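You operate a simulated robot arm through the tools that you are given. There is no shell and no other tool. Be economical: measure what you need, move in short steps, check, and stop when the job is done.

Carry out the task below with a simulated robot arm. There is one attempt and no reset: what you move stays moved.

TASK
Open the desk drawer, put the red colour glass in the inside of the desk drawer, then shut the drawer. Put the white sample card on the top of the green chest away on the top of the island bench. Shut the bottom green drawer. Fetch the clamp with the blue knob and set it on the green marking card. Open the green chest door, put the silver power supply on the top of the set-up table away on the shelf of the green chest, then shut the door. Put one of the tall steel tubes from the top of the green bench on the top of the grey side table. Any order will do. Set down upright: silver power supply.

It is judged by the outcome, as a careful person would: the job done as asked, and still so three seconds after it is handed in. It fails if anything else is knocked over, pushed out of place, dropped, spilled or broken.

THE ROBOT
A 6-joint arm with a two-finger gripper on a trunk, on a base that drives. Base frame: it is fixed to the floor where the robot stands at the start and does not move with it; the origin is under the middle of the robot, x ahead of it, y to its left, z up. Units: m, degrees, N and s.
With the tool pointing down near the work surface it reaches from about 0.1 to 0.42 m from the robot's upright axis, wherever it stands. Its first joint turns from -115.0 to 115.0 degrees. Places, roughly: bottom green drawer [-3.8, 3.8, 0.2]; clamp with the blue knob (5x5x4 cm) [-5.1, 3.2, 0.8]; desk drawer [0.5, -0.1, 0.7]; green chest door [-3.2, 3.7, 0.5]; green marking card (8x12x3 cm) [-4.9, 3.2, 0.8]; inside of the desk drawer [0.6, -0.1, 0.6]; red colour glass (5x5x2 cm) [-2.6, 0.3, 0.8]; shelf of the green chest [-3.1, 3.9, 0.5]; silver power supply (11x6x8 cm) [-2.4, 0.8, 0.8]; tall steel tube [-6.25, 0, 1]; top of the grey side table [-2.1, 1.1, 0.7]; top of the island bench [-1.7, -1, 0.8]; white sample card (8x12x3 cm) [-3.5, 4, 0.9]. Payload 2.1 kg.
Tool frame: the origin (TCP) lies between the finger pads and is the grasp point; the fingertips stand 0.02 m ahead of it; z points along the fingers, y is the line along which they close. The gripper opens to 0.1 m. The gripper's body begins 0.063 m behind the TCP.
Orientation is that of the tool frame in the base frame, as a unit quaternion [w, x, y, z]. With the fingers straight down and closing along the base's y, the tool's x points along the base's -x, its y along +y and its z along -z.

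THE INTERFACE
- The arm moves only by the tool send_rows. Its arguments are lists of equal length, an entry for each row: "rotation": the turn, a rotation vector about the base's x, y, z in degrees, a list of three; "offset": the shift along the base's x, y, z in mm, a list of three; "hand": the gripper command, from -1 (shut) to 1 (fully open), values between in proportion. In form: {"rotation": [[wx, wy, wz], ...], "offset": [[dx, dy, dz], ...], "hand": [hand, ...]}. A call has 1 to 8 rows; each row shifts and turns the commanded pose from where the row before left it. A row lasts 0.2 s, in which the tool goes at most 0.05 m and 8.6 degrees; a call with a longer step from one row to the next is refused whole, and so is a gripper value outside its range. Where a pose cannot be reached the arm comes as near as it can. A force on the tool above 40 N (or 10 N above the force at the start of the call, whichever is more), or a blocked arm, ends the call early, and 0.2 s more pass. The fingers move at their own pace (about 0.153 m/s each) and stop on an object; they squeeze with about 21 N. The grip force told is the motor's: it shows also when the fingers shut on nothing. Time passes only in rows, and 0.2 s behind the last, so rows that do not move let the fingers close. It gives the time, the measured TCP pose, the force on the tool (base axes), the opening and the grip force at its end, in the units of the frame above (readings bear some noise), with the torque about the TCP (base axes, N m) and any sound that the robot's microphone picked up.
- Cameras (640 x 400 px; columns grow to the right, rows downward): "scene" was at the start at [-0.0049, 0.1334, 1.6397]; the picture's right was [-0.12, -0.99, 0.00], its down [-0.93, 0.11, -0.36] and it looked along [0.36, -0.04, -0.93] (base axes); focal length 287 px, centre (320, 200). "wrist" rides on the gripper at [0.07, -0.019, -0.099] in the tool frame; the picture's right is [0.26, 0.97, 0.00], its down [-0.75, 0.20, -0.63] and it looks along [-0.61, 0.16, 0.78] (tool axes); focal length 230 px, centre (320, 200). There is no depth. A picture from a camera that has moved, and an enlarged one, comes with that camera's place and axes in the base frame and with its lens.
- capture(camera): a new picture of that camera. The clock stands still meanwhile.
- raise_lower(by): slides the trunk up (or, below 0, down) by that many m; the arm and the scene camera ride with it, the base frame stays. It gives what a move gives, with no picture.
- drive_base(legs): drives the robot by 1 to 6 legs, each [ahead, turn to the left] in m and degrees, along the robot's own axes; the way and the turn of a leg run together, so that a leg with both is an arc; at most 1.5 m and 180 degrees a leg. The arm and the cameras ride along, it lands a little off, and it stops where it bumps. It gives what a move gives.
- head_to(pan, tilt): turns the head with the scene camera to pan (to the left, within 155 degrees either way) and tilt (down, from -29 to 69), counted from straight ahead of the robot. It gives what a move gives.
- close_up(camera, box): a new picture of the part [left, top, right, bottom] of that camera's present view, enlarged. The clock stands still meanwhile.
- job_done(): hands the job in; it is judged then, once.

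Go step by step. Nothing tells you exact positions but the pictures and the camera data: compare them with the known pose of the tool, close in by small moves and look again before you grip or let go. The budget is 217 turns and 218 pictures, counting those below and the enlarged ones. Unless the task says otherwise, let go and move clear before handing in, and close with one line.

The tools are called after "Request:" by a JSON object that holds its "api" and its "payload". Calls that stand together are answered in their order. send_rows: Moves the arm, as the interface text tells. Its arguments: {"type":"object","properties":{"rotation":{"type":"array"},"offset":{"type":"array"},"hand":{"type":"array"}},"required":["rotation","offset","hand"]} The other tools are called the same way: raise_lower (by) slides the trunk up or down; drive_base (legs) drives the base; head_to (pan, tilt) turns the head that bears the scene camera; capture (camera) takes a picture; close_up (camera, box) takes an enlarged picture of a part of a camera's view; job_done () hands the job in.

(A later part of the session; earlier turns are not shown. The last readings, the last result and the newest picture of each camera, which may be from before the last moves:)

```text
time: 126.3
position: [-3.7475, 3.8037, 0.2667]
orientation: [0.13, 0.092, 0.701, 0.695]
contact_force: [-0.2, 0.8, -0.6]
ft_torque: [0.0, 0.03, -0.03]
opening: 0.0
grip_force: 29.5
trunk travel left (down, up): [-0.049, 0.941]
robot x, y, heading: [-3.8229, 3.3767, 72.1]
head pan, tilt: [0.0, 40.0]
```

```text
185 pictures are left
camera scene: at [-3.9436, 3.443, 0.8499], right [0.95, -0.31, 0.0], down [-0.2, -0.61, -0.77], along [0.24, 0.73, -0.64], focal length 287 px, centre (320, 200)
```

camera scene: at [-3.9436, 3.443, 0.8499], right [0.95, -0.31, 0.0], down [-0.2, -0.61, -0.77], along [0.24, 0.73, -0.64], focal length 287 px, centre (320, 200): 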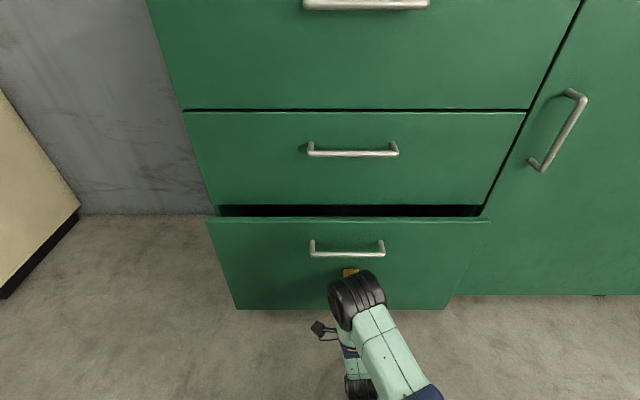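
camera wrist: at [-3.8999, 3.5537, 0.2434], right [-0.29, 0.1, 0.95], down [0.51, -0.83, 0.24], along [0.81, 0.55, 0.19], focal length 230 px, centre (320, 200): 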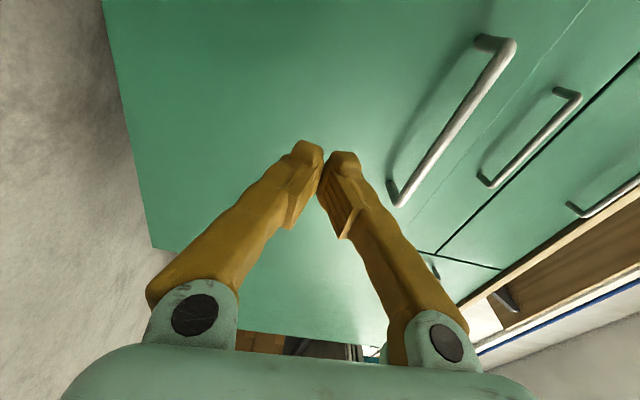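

The drawer moves in; a gap of a few centimetres remains. I push on.

Request:
{"api": "drive_base", "payload": {"legs": [[0.04, 0]]}}

Request:
{"api": "capture", "payload": {"camera": "scene"}}

```text
time: 127.2
position: [-3.7356, 3.8412, 0.2671]
orientation: [0.13, 0.093, 0.702, 0.694]
contact_force: [0.0, 0.1, -0.4]
ft_torque: [-0.02, 0.02, 0.01]
opening: 0.0002
grip_force: 29.2
trunk travel left (down, up): [-0.049, 0.941]
robot x, y, heading: [-3.8063, 3.413, 72.3]
head pan, tilt: [0.0, 40.0]
```

```text
184 pictures are left
camera scene: at [-3.9314, 3.4804, 0.8499], right [0.95, -0.31, 0.0], down [-0.2, -0.61, -0.77], along [0.24, 0.73, -0.64], focal length 287 px, centre (320, 200)
```

scene: 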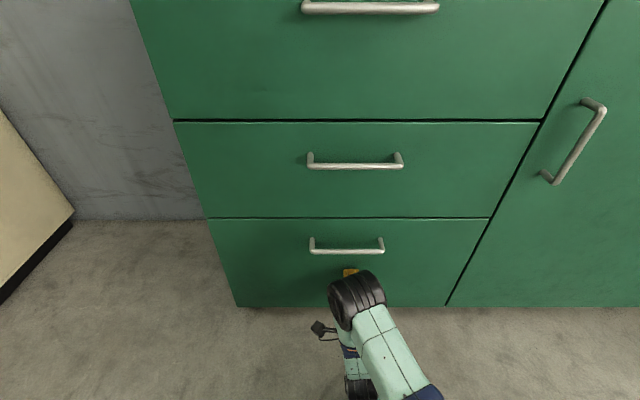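

It looks nearly flush. I press gently with the arm to make sure it is fully shut.

Request:
{"api": "send_rows", "payload": {"rotation": [[0, 0, 0], [0, 0, 0], [0, 0, 0]], "offset": [[1.5, 4.8, 0], [1.5, 4.8, 0], [0, 0, 0]], "hand": [-1, -1, -1]}}

Request:
{"api": "close_up", "payload": {"camera": "scene", "box": [160, 80, 560, 330]}}

```text
time: 128.0
position: [-3.7314, 3.8516, 0.2676]
orientation: [0.129, 0.092, 0.702, 0.694]
contact_force: [0.1, 0.2, 0.3]
ft_torque: [-0.02, 0.02, 0.01]
opening: 0.0
grip_force: 29.2
trunk travel left (down, up): [-0.049, 0.941]
robot x, y, heading: [-3.8064, 3.4103, 71.9]
head pan, tilt: [0.0, 40.0]
```

```text
1.60 times, centred on (360, 205) of scene
camera zoom: at [-3.9314, 3.4805, 0.8499], right [0.95, -0.31, 0.0], down [-0.2, -0.61, -0.77], along [0.24, 0.73, -0.64], focal length 460 px, centre (256, 192)
```

zoom: 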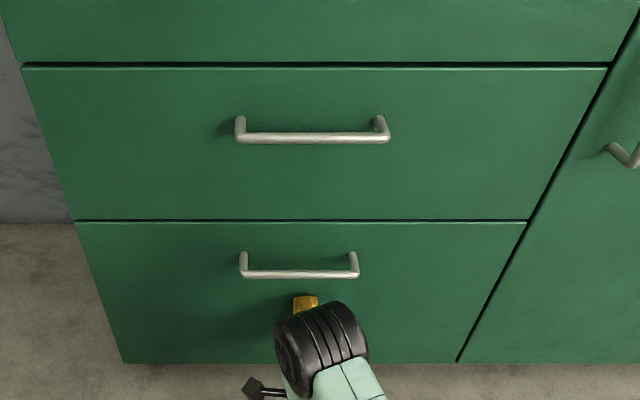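

Request:
{"api": "send_rows", "payload": {"rotation": [[0, 0, 0], [0, 0, 0], [0, 0, 0]], "offset": [[1.5, 4.8, 0], [1.5, 4.8, 0], [0, 0, 0]], "hand": [-1, -1, -1]}}

Request:
{"api": "close_up", "payload": {"camera": "scene", "box": [160, 80, 560, 330]}}

```text
time: 128.4
position: [-3.7308, 3.8528, 0.2658]
orientation: [0.13, 0.091, 0.703, 0.693]
contact_force: [-3.1, -13.3, 5.4]
ft_torque: [0.15, -0.03, -0.01]
opening: 0.006
grip_force: 29.9
trunk travel left (down, up): [-0.049, 0.941]
robot x, y, heading: [-3.8048, 3.4109, 72.2]
head pan, tilt: [0.0, 40.0]
stopped in row 2: the force on the tool passed its limit at 54 N (the readings are from after the stop); the commanded pose is now the measured one
```

```text
1.60 times, centred on (360, 205) of scene
camera zoom: at [-3.9319, 3.4786, 0.85], right [0.95, -0.31, 0.0], down [-0.2, -0.61, -0.77], along [0.24, 0.73, -0.64], focal length 460 px, centre (256, 192)
```

zoom: 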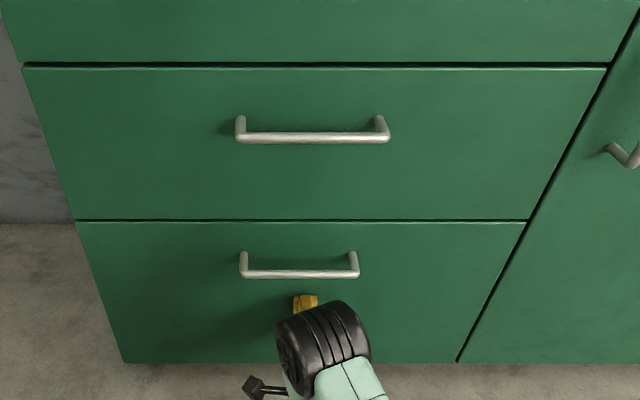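

The bottom drawer is shut (front plane at about 2.577 in room-aligned coordinates). I back off, raise to the door handle's height, and roll the gripper so the fingers close sideways.

Request:
{"api": "drive_base", "payload": {"legs": [[-0.4, 0]]}}

Request:
{"api": "raise_lower", "payload": {"by": 0.37}}

Request:
{"api": "send_rows", "payload": {"rotation": [[2.55, 8.11, 0], [2.55, 8.11, 0], [2.55, 8.11, 0], [2.55, 8.11, 0], [2.55, 8.11, 0], [2.55, 8.11, 0], [2.55, 8.11, 0], [2.55, 8.11, 0]], "offset": [[0, 0, 0], [0, 0, 0], [0, 0, 0], [0, 0, 0], [0, 0, 0], [0, 0, 0], [0, 0, 0], [0, 0, 0]], "hand": [0, 0, 0, 0, 0, 0, 0, 0]}}

Request:
{"api": "send_rows", "payload": {"rotation": [[2.2, 7.0, 0], [2.2, 7.0, 0], [2.2, 7.0, 0]], "offset": [[0, 0, 0], [0, 0, 0], [0, 0, 0]], "hand": [0, 0, 0]}}

Request:
{"api": "capture", "payload": {"camera": "scene"}}

```text
time: 130.8
position: [-3.8547, 3.4825, 0.2654]
orientation: [0.126, 0.088, 0.705, 0.693]
contact_force: [-0.2, 0.1, 0.1]
ft_torque: [0.01, 0.01, 0.0]
opening: 0.0001
grip_force: 29.6
trunk travel left (down, up): [-0.049, 0.941]
robot x, y, heading: [-3.9249, 3.0413, 72.8]
head pan, tilt: [0.0, 40.0]
```

```text
time: 134.4
position: [-3.8549, 3.4819, 0.6361]
orientation: [0.125, 0.088, 0.705, 0.693]
contact_force: [-0.2, 0.2, -0.4]
ft_torque: [0.03, 0.01, 0.01]
opening: 0.0
grip_force: 29.6
trunk travel left (down, up): [-0.419, 0.571]
robot x, y, heading: [-3.923, 3.0391, 72.8]
head pan, tilt: [0.0, 40.0]
```

```text
time: 136.2
position: [-3.8547, 3.4833, 0.6349]
orientation: [-0.287, 0.464, 0.534, 0.646]
contact_force: [-0.3, -0.3, 0.5]
ft_torque: [0.02, 0.0, -0.01]
opening: 0.05
grip_force: 0.1
trunk travel left (down, up): [-0.419, 0.571]
robot x, y, heading: [-3.9263, 3.0376, 72.7]
head pan, tilt: [0.0, 40.0]
```

```text
time: 137.0
position: [-3.8356, 3.4983, 0.6403]
orientation: [-0.366, 0.522, 0.477, 0.605]
contact_force: [-0.2, -0.7, 0.2]
ft_torque: [0.02, -0.02, -0.02]
opening: 0.05
grip_force: 0.0
out of reach, approached as far as the arm can: row 2, 3
trunk travel left (down, up): [-0.419, 0.571]
robot x, y, heading: [-3.9257, 3.0406, 72.6]
head pan, tilt: [0.0, 40.0]
```

```text
181 pictures are left
camera scene: at [-4.0512, 3.1059, 1.2198], right [0.95, -0.3, 0.0], down [-0.19, -0.61, -0.77], along [0.23, 0.73, -0.64], focal length 287 px, centre (320, 200)
```

scene: 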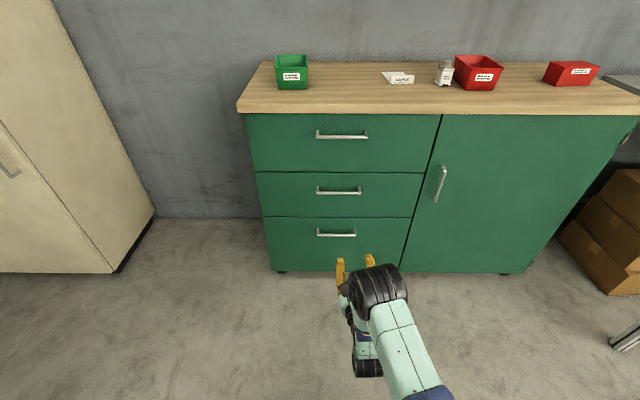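

Handle confirmed at about (x' -4.39, z 0.634). I shift the base 0.32 m to the right, then approach.

Request:
{"api": "drive_base", "payload": {"legs": [[0, -90], [0.32, 0], [0, 90]]}}

Request:
{"api": "capture", "payload": {"camera": "scene"}}

Request:
{"api": "capture", "payload": {"camera": "wrist"}}

```text
time: 146.8
position: [-3.5004, 3.3963, 0.639]
orientation: [-0.351, 0.533, 0.466, 0.613]
contact_force: [0.0, 0.6, 0.2]
ft_torque: [0.0, 0.01, -0.02]
opening: 0.05
grip_force: 0.1
trunk travel left (down, up): [-0.419, 0.571]
robot x, y, heading: [-3.6077, 2.9437, 70.6]
head pan, tilt: [0.0, 40.0]
```

```text
180 pictures are left
camera scene: at [-3.7305, 3.0141, 1.2199], right [0.94, -0.34, 0.0], down [-0.22, -0.6, -0.77], along [0.26, 0.72, -0.64], focal length 287 px, centre (320, 200)
```

scene: 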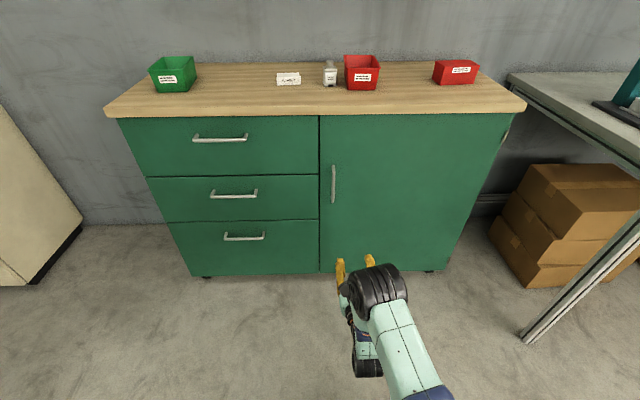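

```text
179 pictures are left
camera wrist: at [-3.5613, 3.314, 0.7035], right [0.85, -0.29, 0.44], down [0.12, -0.71, -0.7], along [0.52, 0.64, -0.57], focal length 230 px, centre (320, 200)
```

wrist: 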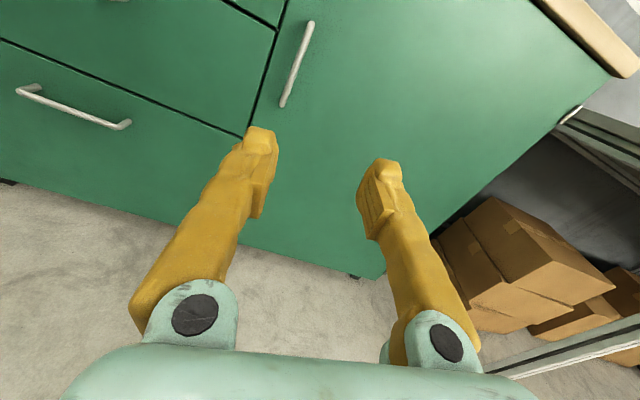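

Request:
{"api": "drive_base", "payload": {"legs": [[0, 2], [0.27, 0]]}}

Request:
{"api": "capture", "payload": {"camera": "wrist"}}

Request:
{"api": "capture", "payload": {"camera": "scene"}}

```text
time: 149.0
position: [-3.4348, 3.6536, 0.6398]
orientation: [-0.362, 0.525, 0.475, 0.607]
contact_force: [0.2, 0.6, 0.2]
ft_torque: [0.01, 0.01, 0.0]
opening: 0.0501
grip_force: 0.1
trunk travel left (down, up): [-0.419, 0.571]
robot x, y, heading: [-3.5238, 3.1946, 72.5]
head pan, tilt: [0.0, 40.0]
```

```text
178 pictures are left
camera wrist: at [-3.4934, 3.5686, 0.7033], right [0.86, -0.26, 0.44], down [0.14, -0.7, -0.7], along [0.49, 0.66, -0.57], focal length 230 px, centre (320, 200)
```

wrist: 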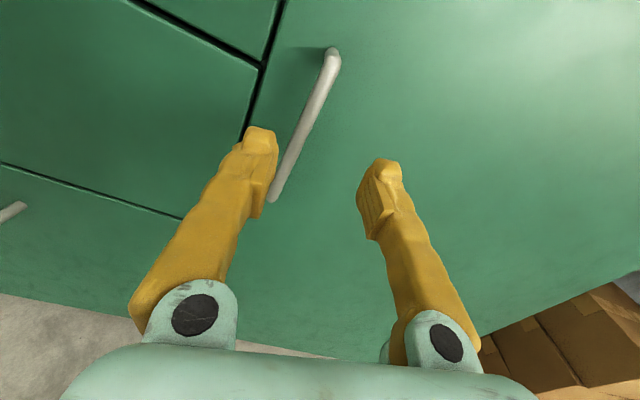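

```text
177 pictures are left
camera scene: at [-3.6518, 3.2631, 1.2198], right [0.95, -0.3, 0.0], down [-0.2, -0.61, -0.77], along [0.23, 0.73, -0.64], focal length 287 px, centre (320, 200)
```

scene: 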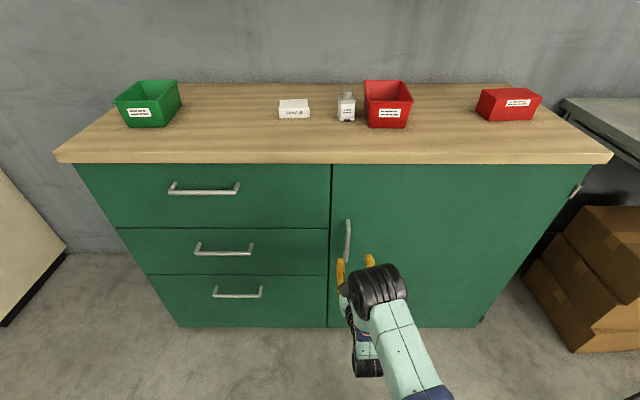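

The bar is slightly left of centre and 8 cm ahead. I shift, advance and grip.

Request:
{"api": "send_rows", "payload": {"rotation": [[0, 0, 0], [0, 0, 0], [0, 0, 0], [0, 0, 0], [0, 0, 0], [0, 0, 0]], "offset": [[-18, 5, 0], [12, 38, 0], [12, 38, 0], [0, 0, 0], [0, 0, 0], [0, 0, 0]], "hand": [0.2, 0.2, 0.2, -1, -1, -1]}}

Request:
{"api": "capture", "payload": {"camera": "wrist"}}

```text
time: 150.4
position: [-3.4238, 3.7347, 0.6433]
orientation: [-0.363, 0.527, 0.472, 0.607]
contact_force: [28.1, -6.0, 2.6]
ft_torque: [0.51, 0.78, -0.01]
opening: 0.006
grip_force: 34.0
trunk travel left (down, up): [-0.419, 0.571]
robot x, y, heading: [-3.5292, 3.1965, 72.2]
head pan, tilt: [0.0, 40.0]
```

```text
176 pictures are left
camera wrist: at [-3.4816, 3.6502, 0.7058], right [0.86, -0.27, 0.44], down [0.14, -0.7, -0.7], along [0.49, 0.66, -0.57], focal length 230 px, centre (320, 200)
```

wrist: 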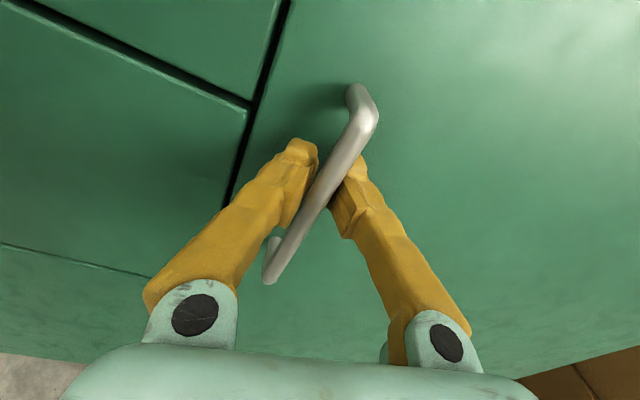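

Gripped. Now I pull the door by backing the base, easing the arm to the right along the door's arc.

Request:
{"api": "send_rows", "payload": {"rotation": [[0, 0, 0]], "offset": [[6, -2, 0]], "hand": [-1]}}

Request:
{"api": "drive_base", "payload": {"legs": [[-0.09, 0]]}}

Request:
{"api": "send_rows", "payload": {"rotation": [[0, 0, 5], [0, 0, 5]], "offset": [[7, -2, 0], [7, -2, 0]], "hand": [-1, -1]}}

Request:
{"api": "capture", "payload": {"camera": "scene"}}

```text
time: 150.8
position: [-3.4225, 3.7341, 0.6424]
orientation: [-0.365, 0.523, 0.475, 0.606]
contact_force: [9.0, -1.7, 6.5]
ft_torque: [-0.1, 1.1, 0.04]
opening: 0.0062
grip_force: 34.1
trunk travel left (down, up): [-0.419, 0.571]
robot x, y, heading: [-3.525, 3.1953, 72.5]
head pan, tilt: [0.0, 40.0]
```

```text
time: 152.0
position: [-3.4375, 3.6487, 0.6424]
orientation: [-0.355, 0.533, 0.464, 0.612]
contact_force: [10.2, -0.7, 4.8]
ft_torque: [0.11, 1.04, -0.01]
opening: 0.0062
grip_force: 33.7
trunk travel left (down, up): [-0.419, 0.571]
robot x, y, heading: [-3.5548, 3.1169, 71.4]
head pan, tilt: [0.0, 40.0]
stopped in leg 1: the force on the tool passed its limit at 44 N (the readings are from after the stop); the commanded pose is now the measured one
```

```text
time: 152.6
position: [-3.4378, 3.6488, 0.6416]
orientation: [-0.406, 0.482, 0.518, 0.578]
contact_force: [-28.4, 1.9, 0.7]
ft_torque: [0.7, 1.01, -0.03]
opening: 0.0062
grip_force: 33.8
trunk travel left (down, up): [-0.419, 0.571]
robot x, y, heading: [-3.5514, 3.1118, 72.2]
head pan, tilt: [0.0, 40.0]
```

```text
175 pictures are left
camera scene: at [-3.7008, 3.1857, 1.2182], right [0.95, -0.31, 0.02], down [-0.18, -0.61, -0.77], along [0.25, 0.73, -0.64], focal length 287 px, centre (320, 200)
```

scene: 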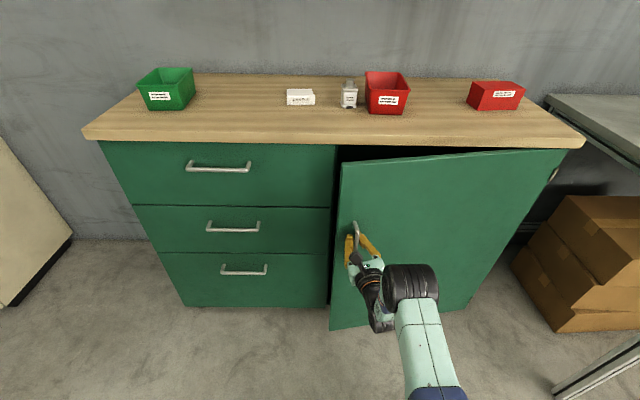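

The door is moving. I ease the side load and pull some more.

Request:
{"api": "send_rows", "payload": {"rotation": [[0, 0, 0], [0, 0, 0]], "offset": [[-7, 2, 0], [0, 0, 0]], "hand": [-1, -1]}}

Request:
{"api": "drive_base", "payload": {"legs": [[-0.06, 0]]}}

Request:
{"api": "send_rows", "payload": {"rotation": [[0, 0, 4], [0, 0, 4]], "offset": [[6, -5, 0], [6, -5, 0]], "hand": [-1, -1]}}

Request:
{"api": "drive_base", "payload": {"legs": [[-0.06, 0]]}}

Request:
{"api": "capture", "payload": {"camera": "scene"}}

```text
time: 153.2
position: [-3.4386, 3.6484, 0.6408]
orientation: [-0.408, 0.485, 0.515, 0.577]
contact_force: [-29.9, 2.7, 0.3]
ft_torque: [0.1, 1.23, -0.12]
opening: 0.0063
grip_force: 33.4
trunk travel left (down, up): [-0.419, 0.571]
robot x, y, heading: [-3.5506, 3.114, 71.8]
head pan, tilt: [0.0, 40.0]
```

```text
time: 154.6
position: [-3.4393, 3.5912, 0.6428]
orientation: [-0.401, 0.496, 0.501, 0.584]
contact_force: [12.6, 0.4, -2.6]
ft_torque: [0.35, 1.11, 0.02]
opening: 0.0059
grip_force: 32.1
trunk travel left (down, up): [-0.419, 0.571]
robot x, y, heading: [-3.5672, 3.0588, 70.3]
head pan, tilt: [0.0, 40.0]
stopped in leg 1: the force on the tool passed its limit at 43 N (the readings are from after the stop); the commanded pose is now the measured one
```

```text
time: 155.2
position: [-3.4391, 3.5825, 0.6422]
orientation: [-0.441, 0.453, 0.543, 0.553]
contact_force: [-32.4, -1.2, -7.9]
ft_torque: [0.58, 0.99, -0.18]
opening: 0.0061
grip_force: 32.6
trunk travel left (down, up): [-0.419, 0.571]
robot x, y, heading: [-3.5714, 3.0563, 71.4]
head pan, tilt: [0.0, 40.0]
```

```text
time: 156.5
position: [-3.4348, 3.525, 0.6427]
orientation: [-0.431, 0.47, 0.525, 0.564]
contact_force: [23.6, 2.7, -3.8]
ft_torque: [-0.26, 1.09, 0.12]
opening: 0.006
grip_force: 31.3
trunk travel left (down, up): [-0.419, 0.571]
robot x, y, heading: [-3.5911, 3.0009, 69.4]
head pan, tilt: [0.0, 40.0]
stopped in leg 1: the force on the tool passed its limit at 50 N (the readings are from after the stop); the commanded pose is now the measured one
```

```text
174 pictures are left
camera scene: at [-3.7089, 3.0764, 1.2201], right [0.94, -0.35, 0.0], down [-0.23, -0.6, -0.76], along [0.27, 0.71, -0.65], focal length 287 px, centre (320, 200)
```

scene: 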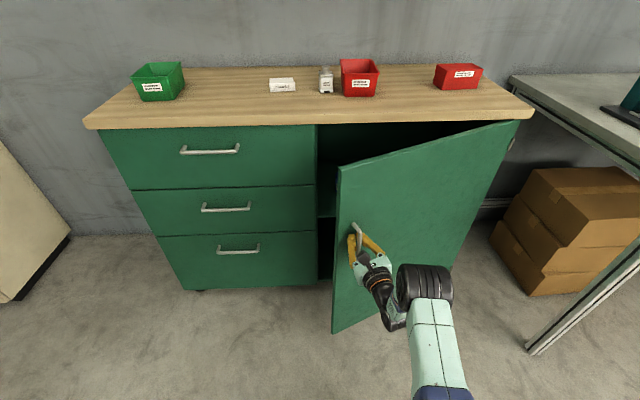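

Door about 25° open. I continue along the arc with the arm itself.

Request:
{"api": "send_rows", "payload": {"rotation": [[0, 0, 2], [0, 0, 2], [0, 0, 2.5], [0, 0, 2.5], [0, 0, 2.5]], "offset": [[2.2, -19.6, 0], [4.4, -19.2, 0], [6.6, -18.9, 0], [7.9, -18.2, 0], [9.2, -17.6, 0]], "hand": [-1, -1, -1, -1, -1]}}

Request:
{"api": "capture", "payload": {"camera": "scene"}}

```text
time: 157.7
position: [-3.4117, 3.4296, 0.6432]
orientation: [-0.489, 0.409, 0.575, 0.514]
contact_force: [-16.0, -5.3, -17.1]
ft_torque: [-0.04, 1.0, -0.17]
opening: 0.0063
grip_force: 30.9
trunk travel left (down, up): [-0.419, 0.571]
robot x, y, heading: [-3.5939, 3.0022, 69.9]
head pan, tilt: [0.0, 40.0]
```

```text
173 pictures are left
camera scene: at [-3.7152, 3.0739, 1.2195], right [0.94, -0.35, 0.0], down [-0.22, -0.6, -0.77], along [0.27, 0.72, -0.64], focal length 287 px, centre (320, 200)
```

scene: 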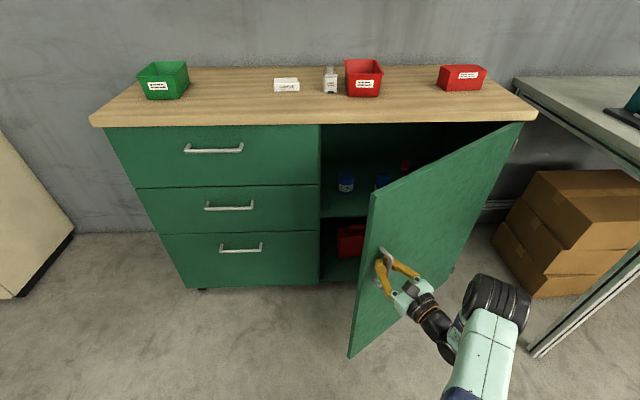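

Works well: about 40° open now. I continue along the arc.

Request:
{"api": "send_rows", "payload": {"rotation": [[0, 0, 2.5], [0, 0, 2.5], [0, 0, 2.5], [0, 0, 2.5], [0, 0, 2.5], [0, 0, 2.5], [0, 0, 2.5], [0, 0, 2.5]], "offset": [[12, -27.5, 0], [13.9, -26.6, 0], [15.5, -25.7, 0], [17, -24.7, 0], [18.7, -23.5, 0], [20.1, -22.2, 0], [21.4, -21, 0], [22.8, -19.4, 0]], "hand": [-1, -1, -1, -1, -1, -1, -1, -1]}}

Request:
{"api": "capture", "payload": {"camera": "scene"}}

```text
time: 158.3
position: [-3.3927, 3.3853, 0.6474]
orientation: [-0.508, 0.386, 0.586, 0.5]
contact_force: [-12.2, -5.9, 4.7]
ft_torque: [0.11, 0.25, -0.22]
opening: 0.0
grip_force: 29.8
trunk travel left (down, up): [-0.419, 0.571]
robot x, y, heading: [-3.5927, 3.0014, 69.7]
head pan, tilt: [0.0, 40.0]
stopped in row 2: the force on the tool passed its limit at 41 N (the readings are from after the stop); the commanded pose is now the measured one
```

```text
172 pictures are left
camera scene: at [-3.7161, 3.0703, 1.2202], right [0.94, -0.35, 0.0], down [-0.22, -0.6, -0.77], along [0.27, 0.72, -0.64], focal length 287 px, centre (320, 200)
```

scene: 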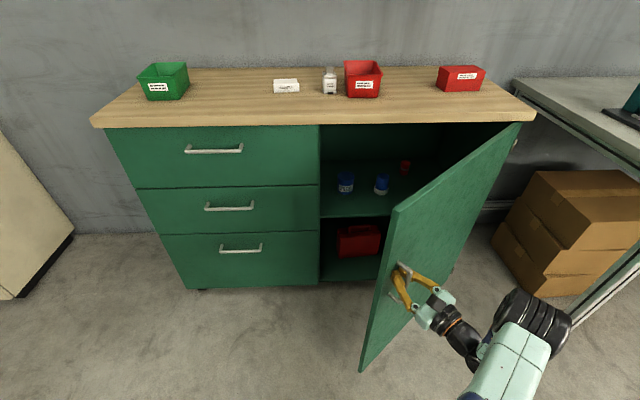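

The fingers slipped off the bar with the door about 48° open. I'll back out, pass to the left of the door's free edge and push it from the inside.

Request:
{"api": "send_rows", "payload": {"rotation": [[0, 0, 0], [0, 0, 0], [0, 0, 0], [0, 0, 0], [0, 0, -5], [0, 0, -5], [0, 0, -5], [0, 0, -5]], "offset": [[0, 0, 0], [6, -26, 0], [6, -26, 0], [6, -26, 0], [-38, 12, 0], [-38, 12, 0], [-38, 12, 0], [-38, 12, 0]], "hand": [-0.4, -0.4, -0.4, -0.4, -1, -1, -1, -1]}}

Request:
{"api": "capture", "payload": {"camera": "scene"}}

Request:
{"api": "capture", "payload": {"camera": "wrist"}}

```text
time: 160.1
position: [-3.446, 3.365, 0.6494]
orientation: [-0.411, 0.484, 0.514, 0.576]
contact_force: [-0.3, -1.0, -0.5]
ft_torque: [-0.05, -0.01, 0.02]
opening: 0.0001
grip_force: 20.9
out of reach, approached as far as the arm can: row 7, 8
trunk travel left (down, up): [-0.419, 0.571]
robot x, y, heading: [-3.5904, 3.0031, 69.8]
head pan, tilt: [0.0, 40.0]
```

```text
171 pictures are left
camera scene: at [-3.715, 3.0734, 1.2197], right [0.94, -0.35, 0.0], down [-0.22, -0.6, -0.77], along [0.27, 0.72, -0.64], focal length 287 px, centre (320, 200)
```

scene: 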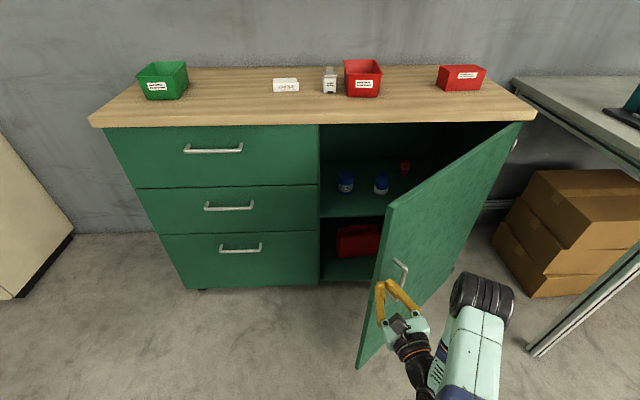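

```text
170 pictures are left
camera wrist: at [-3.4908, 3.27, 0.7133], right [0.89, -0.12, 0.44], down [0.25, -0.67, -0.7], along [0.38, 0.73, -0.56], focal length 230 px, centre (320, 200)
```

wrist: 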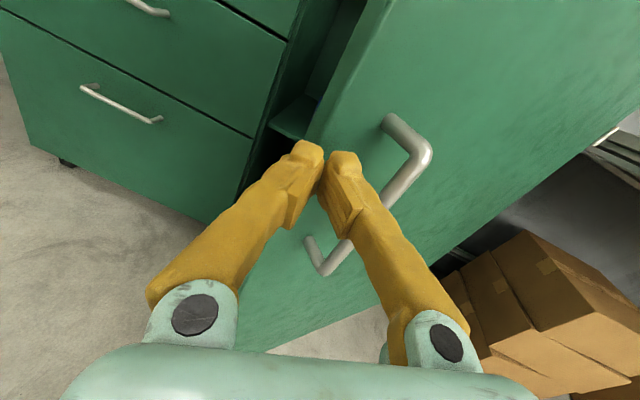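

Request:
{"api": "drive_base", "payload": {"legs": [[-0.06, 0], [0, 18]]}}

Request:
{"api": "capture", "payload": {"camera": "scene"}}

```text
time: 162.1
position: [-3.5865, 3.3336, 0.6512]
orientation: [-0.498, 0.396, 0.583, 0.505]
contact_force: [0.1, -0.5, 0.5]
ft_torque: [0.02, 0.01, -0.04]
opening: 0.0001
grip_force: 20.7
trunk travel left (down, up): [-0.419, 0.571]
robot x, y, heading: [-3.6122, 2.9439, 87.4]
head pan, tilt: [0.0, 40.0]
```

```text
169 pictures are left
camera scene: at [-3.7512, 2.9742, 1.2199], right [1.0, -0.04, 0.0], down [-0.03, -0.64, -0.77], along [0.03, 0.77, -0.64], focal length 287 px, centre (320, 200)
```

scene: 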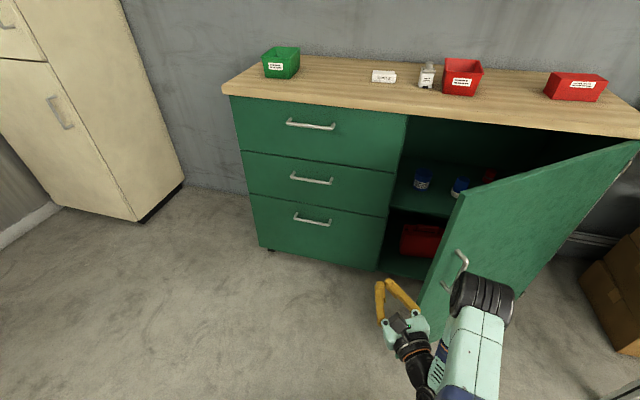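

The fingers are left of the door edge. I straighten the wrist so the elbow stays out of the door's way.

Request:
{"api": "send_rows", "payload": {"rotation": [[0, 0, -7], [0, 0, -7], [0, 0, -7], [0, 0, -7], [0, 0, -7]], "offset": [[0, 20, 0], [0, 20, 0], [0, 20, 0], [0, 20, 0], [0, 20, 0]], "hand": [-1, -1, -1, -1, -1]}}

Request:
{"api": "capture", "payload": {"camera": "scene"}}

```text
time: 163.3
position: [-3.5814, 3.4448, 0.6566]
orientation: [-0.323, 0.554, 0.436, 0.631]
contact_force: [1.0, 0.3, 0.6]
ft_torque: [-0.01, 0.01, 0.0]
opening: 0.0002
grip_force: 21.0
out of reach, approached as far as the arm can: row 1
trunk travel left (down, up): [-0.419, 0.571]
robot x, y, heading: [-3.612, 2.9453, 87.7]
head pan, tilt: [0.0, 40.0]
```

```text
168 pictures are left
camera scene: at [-3.7514, 2.9744, 1.2198], right [1.0, -0.04, 0.0], down [-0.03, -0.64, -0.77], along [0.03, 0.77, -0.64], focal length 287 px, centre (320, 200)
```

scene: 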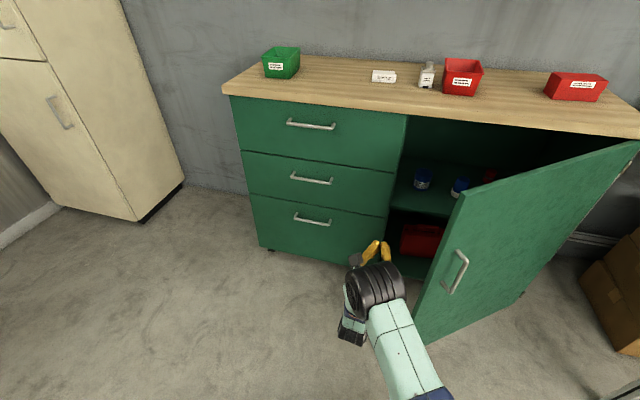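

Request:
{"api": "send_rows", "payload": {"rotation": [[0, 0, 0], [0, 0, 0], [0, 0, 0], [0, 0, 0], [0, 0, 0], [0, 0, 0], [0, 0, 0], [0, 0, 0]], "offset": [[9, 28.6, 0], [9, 28.6, 0], [36, -11, 0], [36, -11, 0], [36, -11, 0], [36, -11, 0], [36, -11, 0], [36, -11, 0]], "hand": [-1, -1, -1, -1, -1, -1, -1, -1]}}

Request:
{"api": "capture", "payload": {"camera": "scene"}}

```text
time: 164.5
position: [-3.4627, 3.4715, 0.6524]
orientation: [-0.329, 0.549, 0.445, 0.626]
contact_force: [0.1, 0.6, -0.1]
ft_torque: [0.03, -0.01, 0.01]
opening: 0.0
grip_force: 21.4
trunk travel left (down, up): [-0.419, 0.571]
robot x, y, heading: [-3.6093, 2.9425, 88.0]
head pan, tilt: [0.0, 40.0]
stopped in row 6: the force on the tool passed its limit at 58 N (the readings are from after the stop); the commanded pose is now the measured one
```

```text
167 pictures are left
camera scene: at [-3.7497, 2.9742, 1.22], right [1.0, -0.04, 0.0], down [-0.02, -0.64, -0.77], along [0.03, 0.77, -0.64], focal length 287 px, centre (320, 200)
```

scene: 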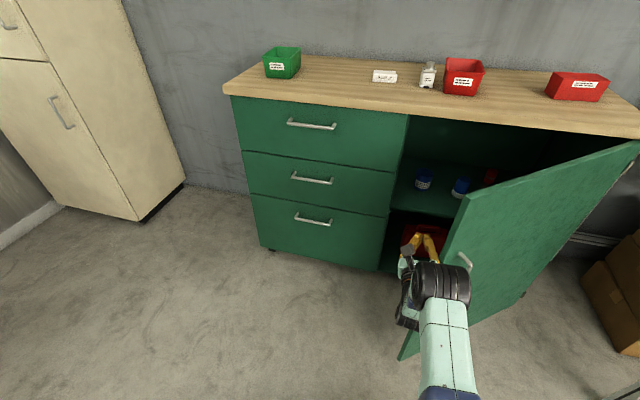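

Contact with the door's inside. I push on more slowly.

Request:
{"api": "send_rows", "payload": {"rotation": [[0, 0, 0], [0, 0, 0], [0, 0, 0], [0, 0, 0], [0, 0, 0], [0, 0, 0], [0, 0, 0], [0, 0, 0]], "offset": [[10, -3, 0], [14, -5, 0], [18, -7, 0], [20, -8, 0], [20, -8, 0], [20, -8, 0], [20, -8, 0], [20, -8, 0]], "hand": [-1, -1, -1, -1, -1, -1, -1, -1]}}

Request:
{"api": "capture", "payload": {"camera": "scene"}}

```text
time: 165.0
position: [-3.4597, 3.4679, 0.6526]
orientation: [-0.335, 0.545, 0.452, 0.622]
contact_force: [-20.6, -5.9, 3.1]
ft_torque: [-0.25, 0.0, -1.61]
opening: 0.0
grip_force: 20.5
trunk travel left (down, up): [-0.419, 0.571]
robot x, y, heading: [-3.6092, 2.9404, 88.1]
head pan, tilt: [0.0, 40.0]
stopped in row 2: the force on the tool passed its limit at 45 N (the readings are from after the stop); the commanded pose is now the measured one
```

```text
166 pictures are left
camera scene: at [-3.7542, 2.9706, 1.2197], right [1.0, -0.03, 0.0], down [-0.02, -0.64, -0.77], along [0.02, 0.77, -0.64], focal length 287 px, centre (320, 200)
```

scene: 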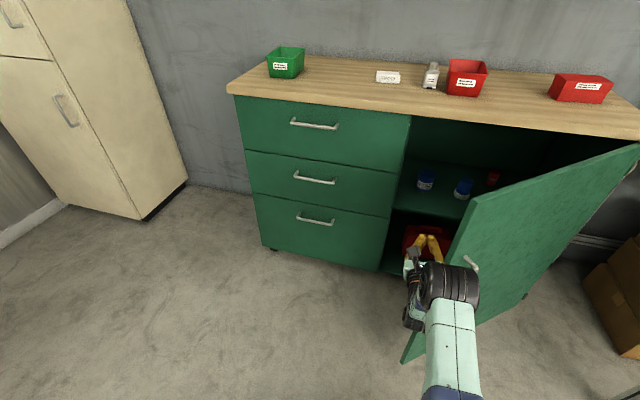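

The push must follow the door's arc, which also comes toward me. I push along the tangent, slowly.

Request:
{"api": "send_rows", "payload": {"rotation": [[0, 0, 1], [0, 0, 1.5], [0, 0, 1.5], [0, 0, 1.5], [0, 0, 1.5], [0, 0, 1.5], [0, 0, 1.5], [0, 0, 1.5]], "offset": [[5, -7, 0], [8, -12.6, 0], [8, -12.6, 0], [8.5, -12.3, 0], [9, -12, 0], [9, -12, 0], [9.5, -11.6, 0], [10, -11, 0]], "hand": [-1, -1, -1, -1, -1, -1, -1, -1]}}

Request:
{"api": "capture", "payload": {"camera": "scene"}}

Request:
{"api": "capture", "payload": {"camera": "wrist"}}

```text
time: 165.6
position: [-3.4546, 3.4488, 0.6518]
orientation: [-0.343, 0.537, 0.466, 0.614]
contact_force: [-33.8, -12.2, 1.2]
ft_torque: [-0.06, -0.01, -2.68]
opening: 0.0
grip_force: 21.1
trunk travel left (down, up): [-0.419, 0.571]
robot x, y, heading: [-3.612, 2.9415, 88.6]
head pan, tilt: [0.0, 40.0]
stopped in row 2: the force on the tool passed its limit at 41 N (the readings are from after the stop); the commanded pose is now the measured one
```

```text
165 pictures are left
camera scene: at [-3.7815, 2.9692, 1.2179], right [1.0, -0.02, 0.02], down [0.0, -0.64, -0.77], along [0.03, 0.77, -0.64], focal length 287 px, centre (320, 200)
```

scene: 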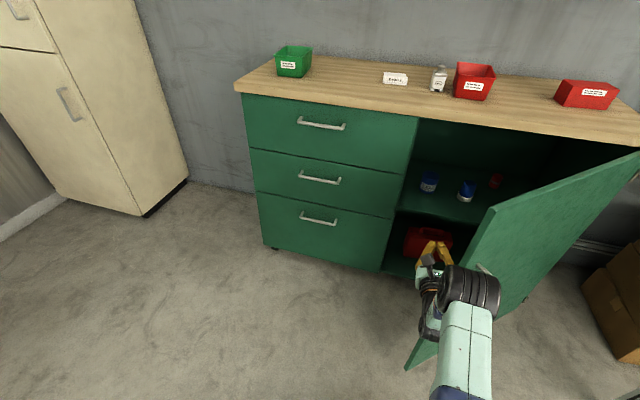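

```text
164 pictures are left
camera wrist: at [-3.5181, 3.368, 0.7156], right [0.84, -0.3, 0.45], down [0.11, -0.72, -0.69], along [0.53, 0.63, -0.57], focal length 230 px, centre (320, 200)
```

wrist: 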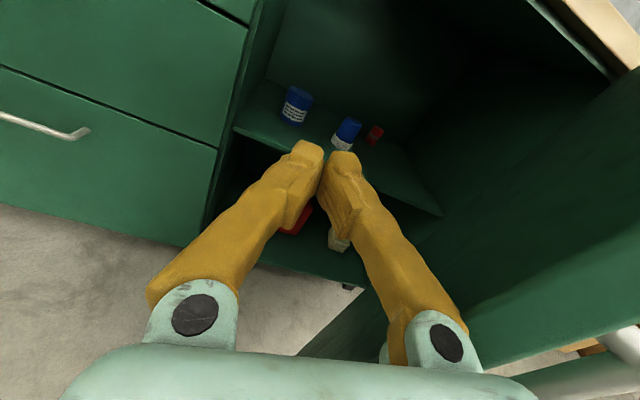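

The gripper body is jammed against the door's edge. I'll move off a little, yaw the tool to the right so the fingertips bear on the inner face, then push.

Request:
{"api": "send_rows", "payload": {"rotation": [[0, 0, 0], [0, 0, -7.5], [0, 0, -7.5], [0, 0, -7.5], [0, 0, -7.5], [0, 0, -7.5]], "offset": [[-20, 6, 0], [6, 10, 0], [6, 10, 0], [6, 10, 0], [6, 10, 0], [6, 10, 0]], "hand": [-1, -1, -1, -1, -1, -1]}}

Request:
{"api": "capture", "payload": {"camera": "wrist"}}

Request:
{"api": "capture", "payload": {"camera": "scene"}}

```text
time: 167.0
position: [-3.4342, 3.5061, 0.6463]
orientation: [-0.128, 0.662, 0.264, 0.69]
contact_force: [-0.2, 0.5, -0.3]
ft_torque: [-0.02, 0.01, 0.0]
opening: 0.0002
grip_force: 20.9
trunk travel left (down, up): [-0.419, 0.571]
robot x, y, heading: [-3.6101, 2.9449, 88.5]
head pan, tilt: [0.0, 40.0]
```

```text
163 pictures are left
camera wrist: at [-3.5333, 3.4805, 0.712], right [0.48, -0.76, 0.44], down [-0.36, -0.63, -0.69], along [0.8, 0.17, -0.58], focal length 230 px, centre (320, 200)
```

wrist: 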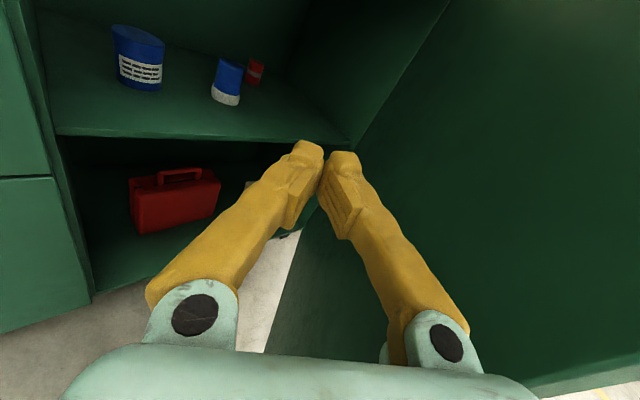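

```text
162 pictures are left
camera scene: at [-3.7518, 2.9723, 1.2199], right [1.0, -0.03, 0.0], down [-0.02, -0.64, -0.77], along [0.02, 0.77, -0.64], focal length 287 px, centre (320, 200)
```

scene: 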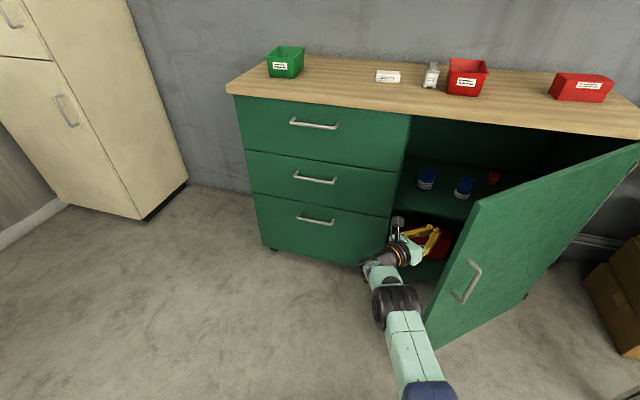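

Now the fingers are well behind the door. I push along the arc.

Request:
{"api": "send_rows", "payload": {"rotation": [[0, 0, 0], [0, 0, 0], [0, 0, 1], [0, 0, 1], [0, 0, 1], [0, 0, 1], [0, 0, 1], [0, 0, 1]], "offset": [[12, -15, 0], [12, -15, 0], [12, -15, 0], [12, -15, 0], [12.5, -14.5, 0], [13, -14, 0], [13, -14, 0], [14, -13, 0]], "hand": [-1, -1, -1, -1, -1, -1, -1, -1]}}

Request:
{"api": "capture", "payload": {"camera": "scene"}}

```text
time: 168.1
position: [-3.3902, 3.4373, 0.6479]
orientation: [-0.143, 0.656, 0.281, 0.686]
contact_force: [-24.9, -11.0, 1.7]
ft_torque: [-0.36, 0.41, -1.75]
opening: 0.0002
grip_force: 20.9
trunk travel left (down, up): [-0.419, 0.571]
robot x, y, heading: [-3.6096, 2.9422, 88.9]
head pan, tilt: [0.0, 40.0]
stopped in row 5: the force on the tool passed its limit at 47 N (the readings are from after the stop); the commanded pose is now the measured one
```

```text
161 pictures are left
camera scene: at [-3.7643, 2.968, 1.2191], right [1.0, -0.02, 0.01], down [0.0, -0.64, -0.77], along [0.02, 0.77, -0.64], focal length 287 px, centre (320, 200)
```

scene: 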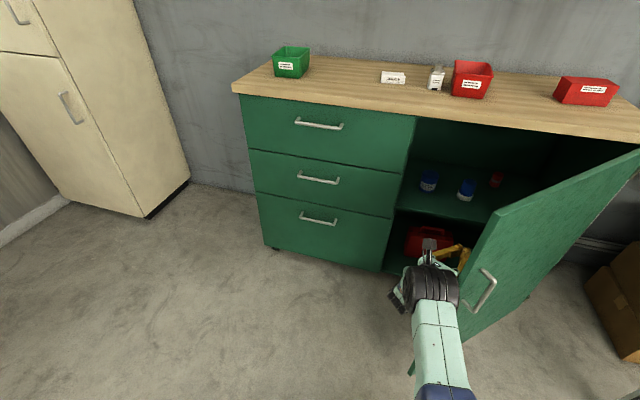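

The wrist itself is meeting the door edge, so pushing from here is awkward. Pulling by the handle worked well and I now know the arc (radius 0.465, hinge at x' -3.92), so I'll back out and re-grip the handle.

Request:
{"api": "send_rows", "payload": {"rotation": [[0, 0, 0], [0, 0, 8], [0, 0, 8], [0, 0, 8], [0, 0, 8], [0, 0, 8]], "offset": [[-30, 9, 0], [-38, 12, 0], [-38, 12, 0], [-20, 6, 0], [0, 0, 0], [0, 0, 0]], "hand": [-1, -1, -1, -1, 0, 0]}}

Request:
{"api": "drive_base", "payload": {"legs": [[-0.2, 0], [0, -20]]}}

Request:
{"api": "capture", "payload": {"camera": "scene"}}

Request:
{"api": "capture", "payload": {"camera": "wrist"}}

```text
time: 169.5
position: [-3.5112, 3.479, 0.6429]
orientation: [-0.37, 0.524, 0.487, 0.593]
contact_force: [-0.1, 1.0, 0.3]
ft_torque: [0.0, -0.02, -0.04]
opening: 0.05
grip_force: 0.1
trunk travel left (down, up): [-0.419, 0.571]
robot x, y, heading: [-3.6136, 2.9423, 88.6]
head pan, tilt: [0.0, 40.0]
```

```text
time: 172.2
position: [-3.3454, 3.2133, 0.6445]
orientation: [-0.264, 0.597, 0.394, 0.647]
contact_force: [-1.0, 0.4, -0.3]
ft_torque: [0.01, -0.02, 0.01]
opening: 0.0498
grip_force: 0.1
trunk travel left (down, up): [-0.419, 0.571]
robot x, y, heading: [-3.6153, 2.7405, 69.9]
head pan, tilt: [0.0, 40.0]
```

```text
160 pictures are left
camera scene: at [-3.7396, 2.8124, 1.2199], right [0.94, -0.35, 0.0], down [-0.22, -0.6, -0.77], along [0.27, 0.72, -0.64], focal length 287 px, centre (320, 200)
```

scene: 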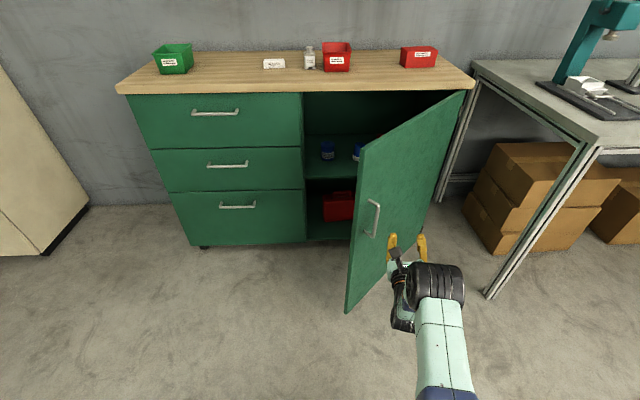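

```text
159 pictures are left
camera wrist: at [-3.4254, 3.15, 0.7093], right [0.75, -0.5, 0.44], down [-0.08, -0.73, -0.68], along [0.66, 0.47, -0.58], focal length 230 px, centre (320, 200)
```

wrist: 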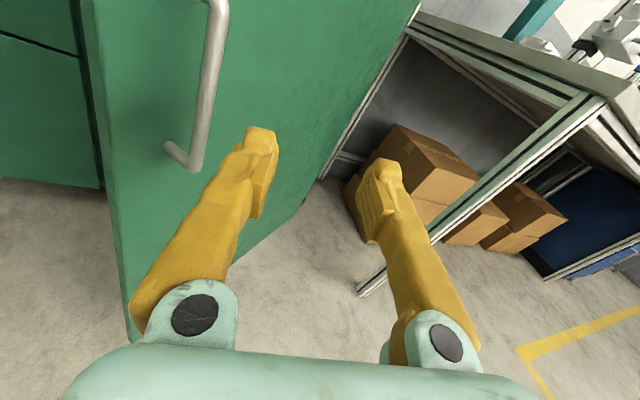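

Request:
{"api": "send_rows", "payload": {"rotation": [[0, 0, 8], [0, 0, 8], [0, 0, 8], [0, 0, 8], [0, 0, 8]], "offset": [[0, 0, 0], [0, 0, 0], [-5, 8, 0], [-8, 12, 0], [-8, 12, 0]], "hand": [0, 0, 0, 0, 0]}}

Request:
{"api": "capture", "payload": {"camera": "wrist"}}

Request:
{"api": "close_up", "payload": {"camera": "scene", "box": [280, 140, 520, 290]}}

```text
time: 173.4
position: [-3.4266, 3.1962, 0.6257]
orientation: [-0.469, 0.425, 0.575, 0.518]
contact_force: [0.2, 0.4, 0.2]
ft_torque: [-0.03, 0.01, 0.01]
opening: 0.0502
grip_force: 0.1
out of reach, approached as far as the arm can: row 3, 4, 5
trunk travel left (down, up): [-0.419, 0.571]
robot x, y, heading: [-3.6177, 2.7403, 69.9]
head pan, tilt: [0.0, 40.0]
```

```text
158 pictures are left
camera wrist: at [-3.4488, 3.0961, 0.691], right [0.89, 0.1, 0.44], down [0.41, -0.61, -0.68], along [0.2, 0.79, -0.58], focal length 230 px, centre (320, 200)
```

wrist: 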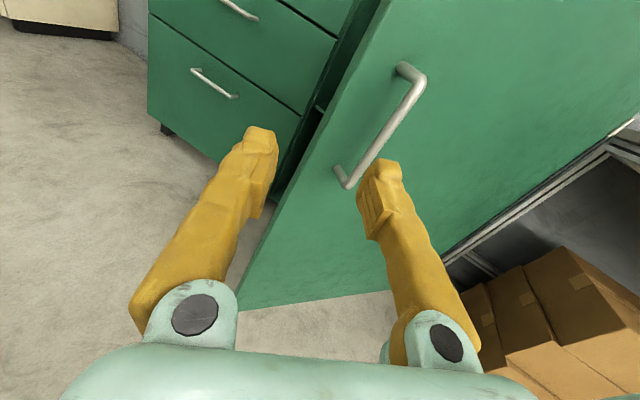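

```text
2.67 times, centred on (400, 215) of scene
camera zoom: at [-3.7398, 2.8124, 1.2199], right [0.94, -0.35, 0.0], down [-0.22, -0.6, -0.77], along [0.27, 0.72, -0.64], focal length 766 px, centre (107, 160)
```

zoom: 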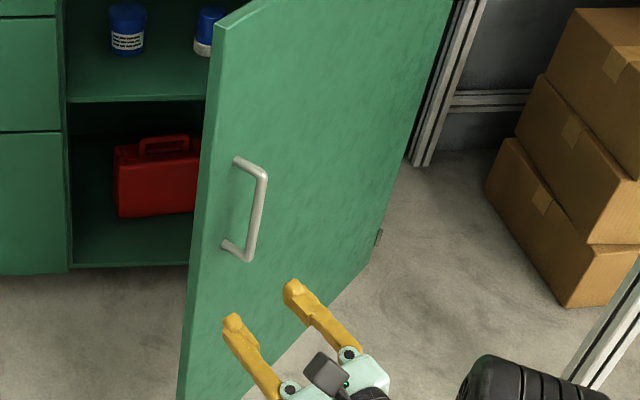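

Bar at about (-3.370, 3.326). I line up, then move in with a narrow opening and grip.

Request:
{"api": "send_rows", "payload": {"rotation": [[0, 0, 0], [0, 0, 0], [0, 0, 0], [0, 0, 0]], "offset": [[31, 0, 6], [31, 0, 6], [0, 36, 0], [0, 36, 0]], "hand": [-0.2, -0.2, -0.2, -0.2]}}

Request:
{"api": "capture", "payload": {"camera": "wrist"}}

Request:
{"api": "close_up", "payload": {"camera": "scene", "box": [280, 140, 520, 290]}}

```text
time: 174.4
position: [-3.4413, 3.2126, 0.6197]
orientation: [-0.468, 0.425, 0.575, 0.519]
contact_force: [0.1, -0.2, 0.0]
ft_torque: [0.0, -0.01, -0.01]
opening: 0.0401
grip_force: 0.0
out of reach, approached as far as the arm can: row 1, 2, 3, 4
trunk travel left (down, up): [-0.419, 0.571]
robot x, y, heading: [-3.6119, 2.7387, 69.7]
head pan, tilt: [0.0, 40.0]
```

```text
156 pictures are left
camera wrist: at [-3.4621, 3.1126, 0.6852], right [0.89, 0.1, 0.44], down [0.41, -0.61, -0.68], along [0.2, 0.79, -0.58], focal length 230 px, centre (320, 200)
```

wrist: 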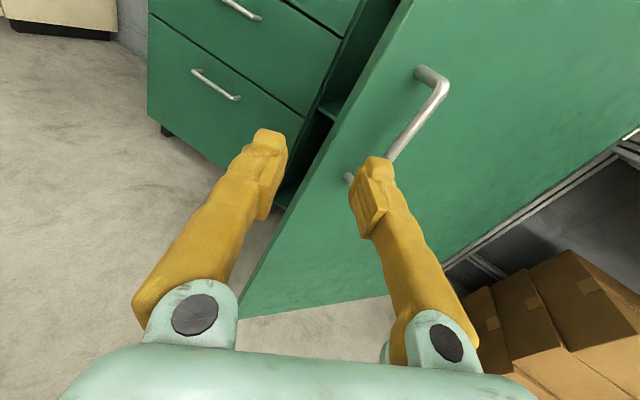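

```text
2.67 times, centred on (400, 215) of scene
camera zoom: at [-3.74, 2.8126, 1.2198], right [0.94, -0.35, 0.0], down [-0.22, -0.6, -0.77], along [0.27, 0.72, -0.64], focal length 766 px, centre (107, 160)
```

zoom: 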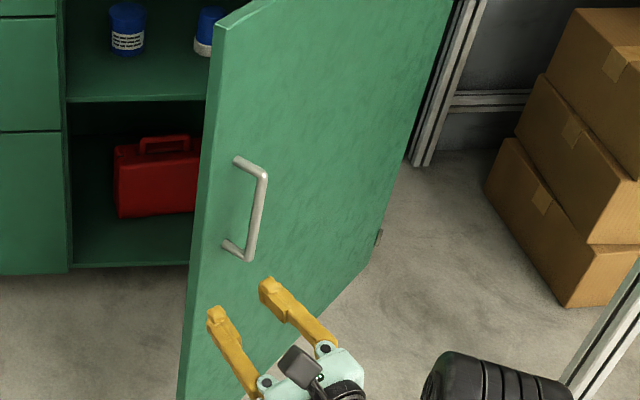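

The arm is at its limit, so I make this last approach with the base: a small right turn and 0.125 m ahead.

Request:
{"api": "drive_base", "payload": {"legs": [[0, -3], [0.12, 0]]}}

Request:
{"api": "capture", "payload": {"camera": "wrist"}}

Request:
{"api": "close_up", "payload": {"camera": "scene", "box": [280, 140, 520, 290]}}

```text
time: 176.0
position: [-3.3687, 3.3132, 0.6196]
orientation: [-0.455, 0.44, 0.564, 0.53]
contact_force: [0.2, 0.5, -0.1]
ft_torque: [-0.02, -0.03, -0.03]
opening: 0.0399
grip_force: 0.1
trunk travel left (down, up): [-0.419, 0.571]
robot x, y, heading: [-3.5683, 2.8508, 66.6]
head pan, tilt: [0.0, 40.0]
```

```text
154 pictures are left
camera wrist: at [-3.3952, 3.2137, 0.685], right [0.89, 0.05, 0.44], down [0.37, -0.63, -0.68], along [0.24, 0.78, -0.58], focal length 230 px, centre (320, 200)
```

wrist: 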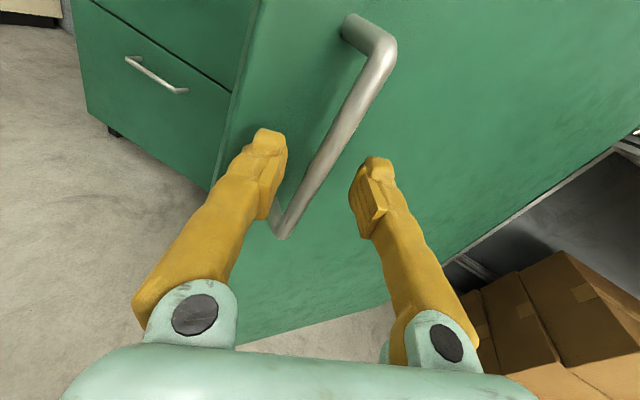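

```text
2.67 times, centred on (400, 215) of scene
camera zoom: at [-3.6882, 2.9289, 1.2198], right [0.92, -0.4, 0.0], down [-0.25, -0.59, -0.77], along [0.3, 0.7, -0.64], focal length 766 px, centre (107, 160)
```

zoom: 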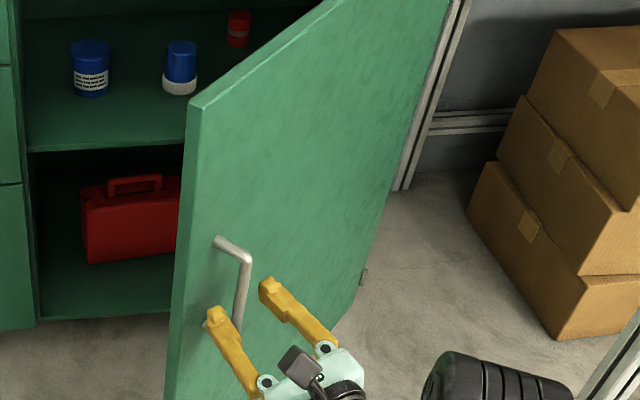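

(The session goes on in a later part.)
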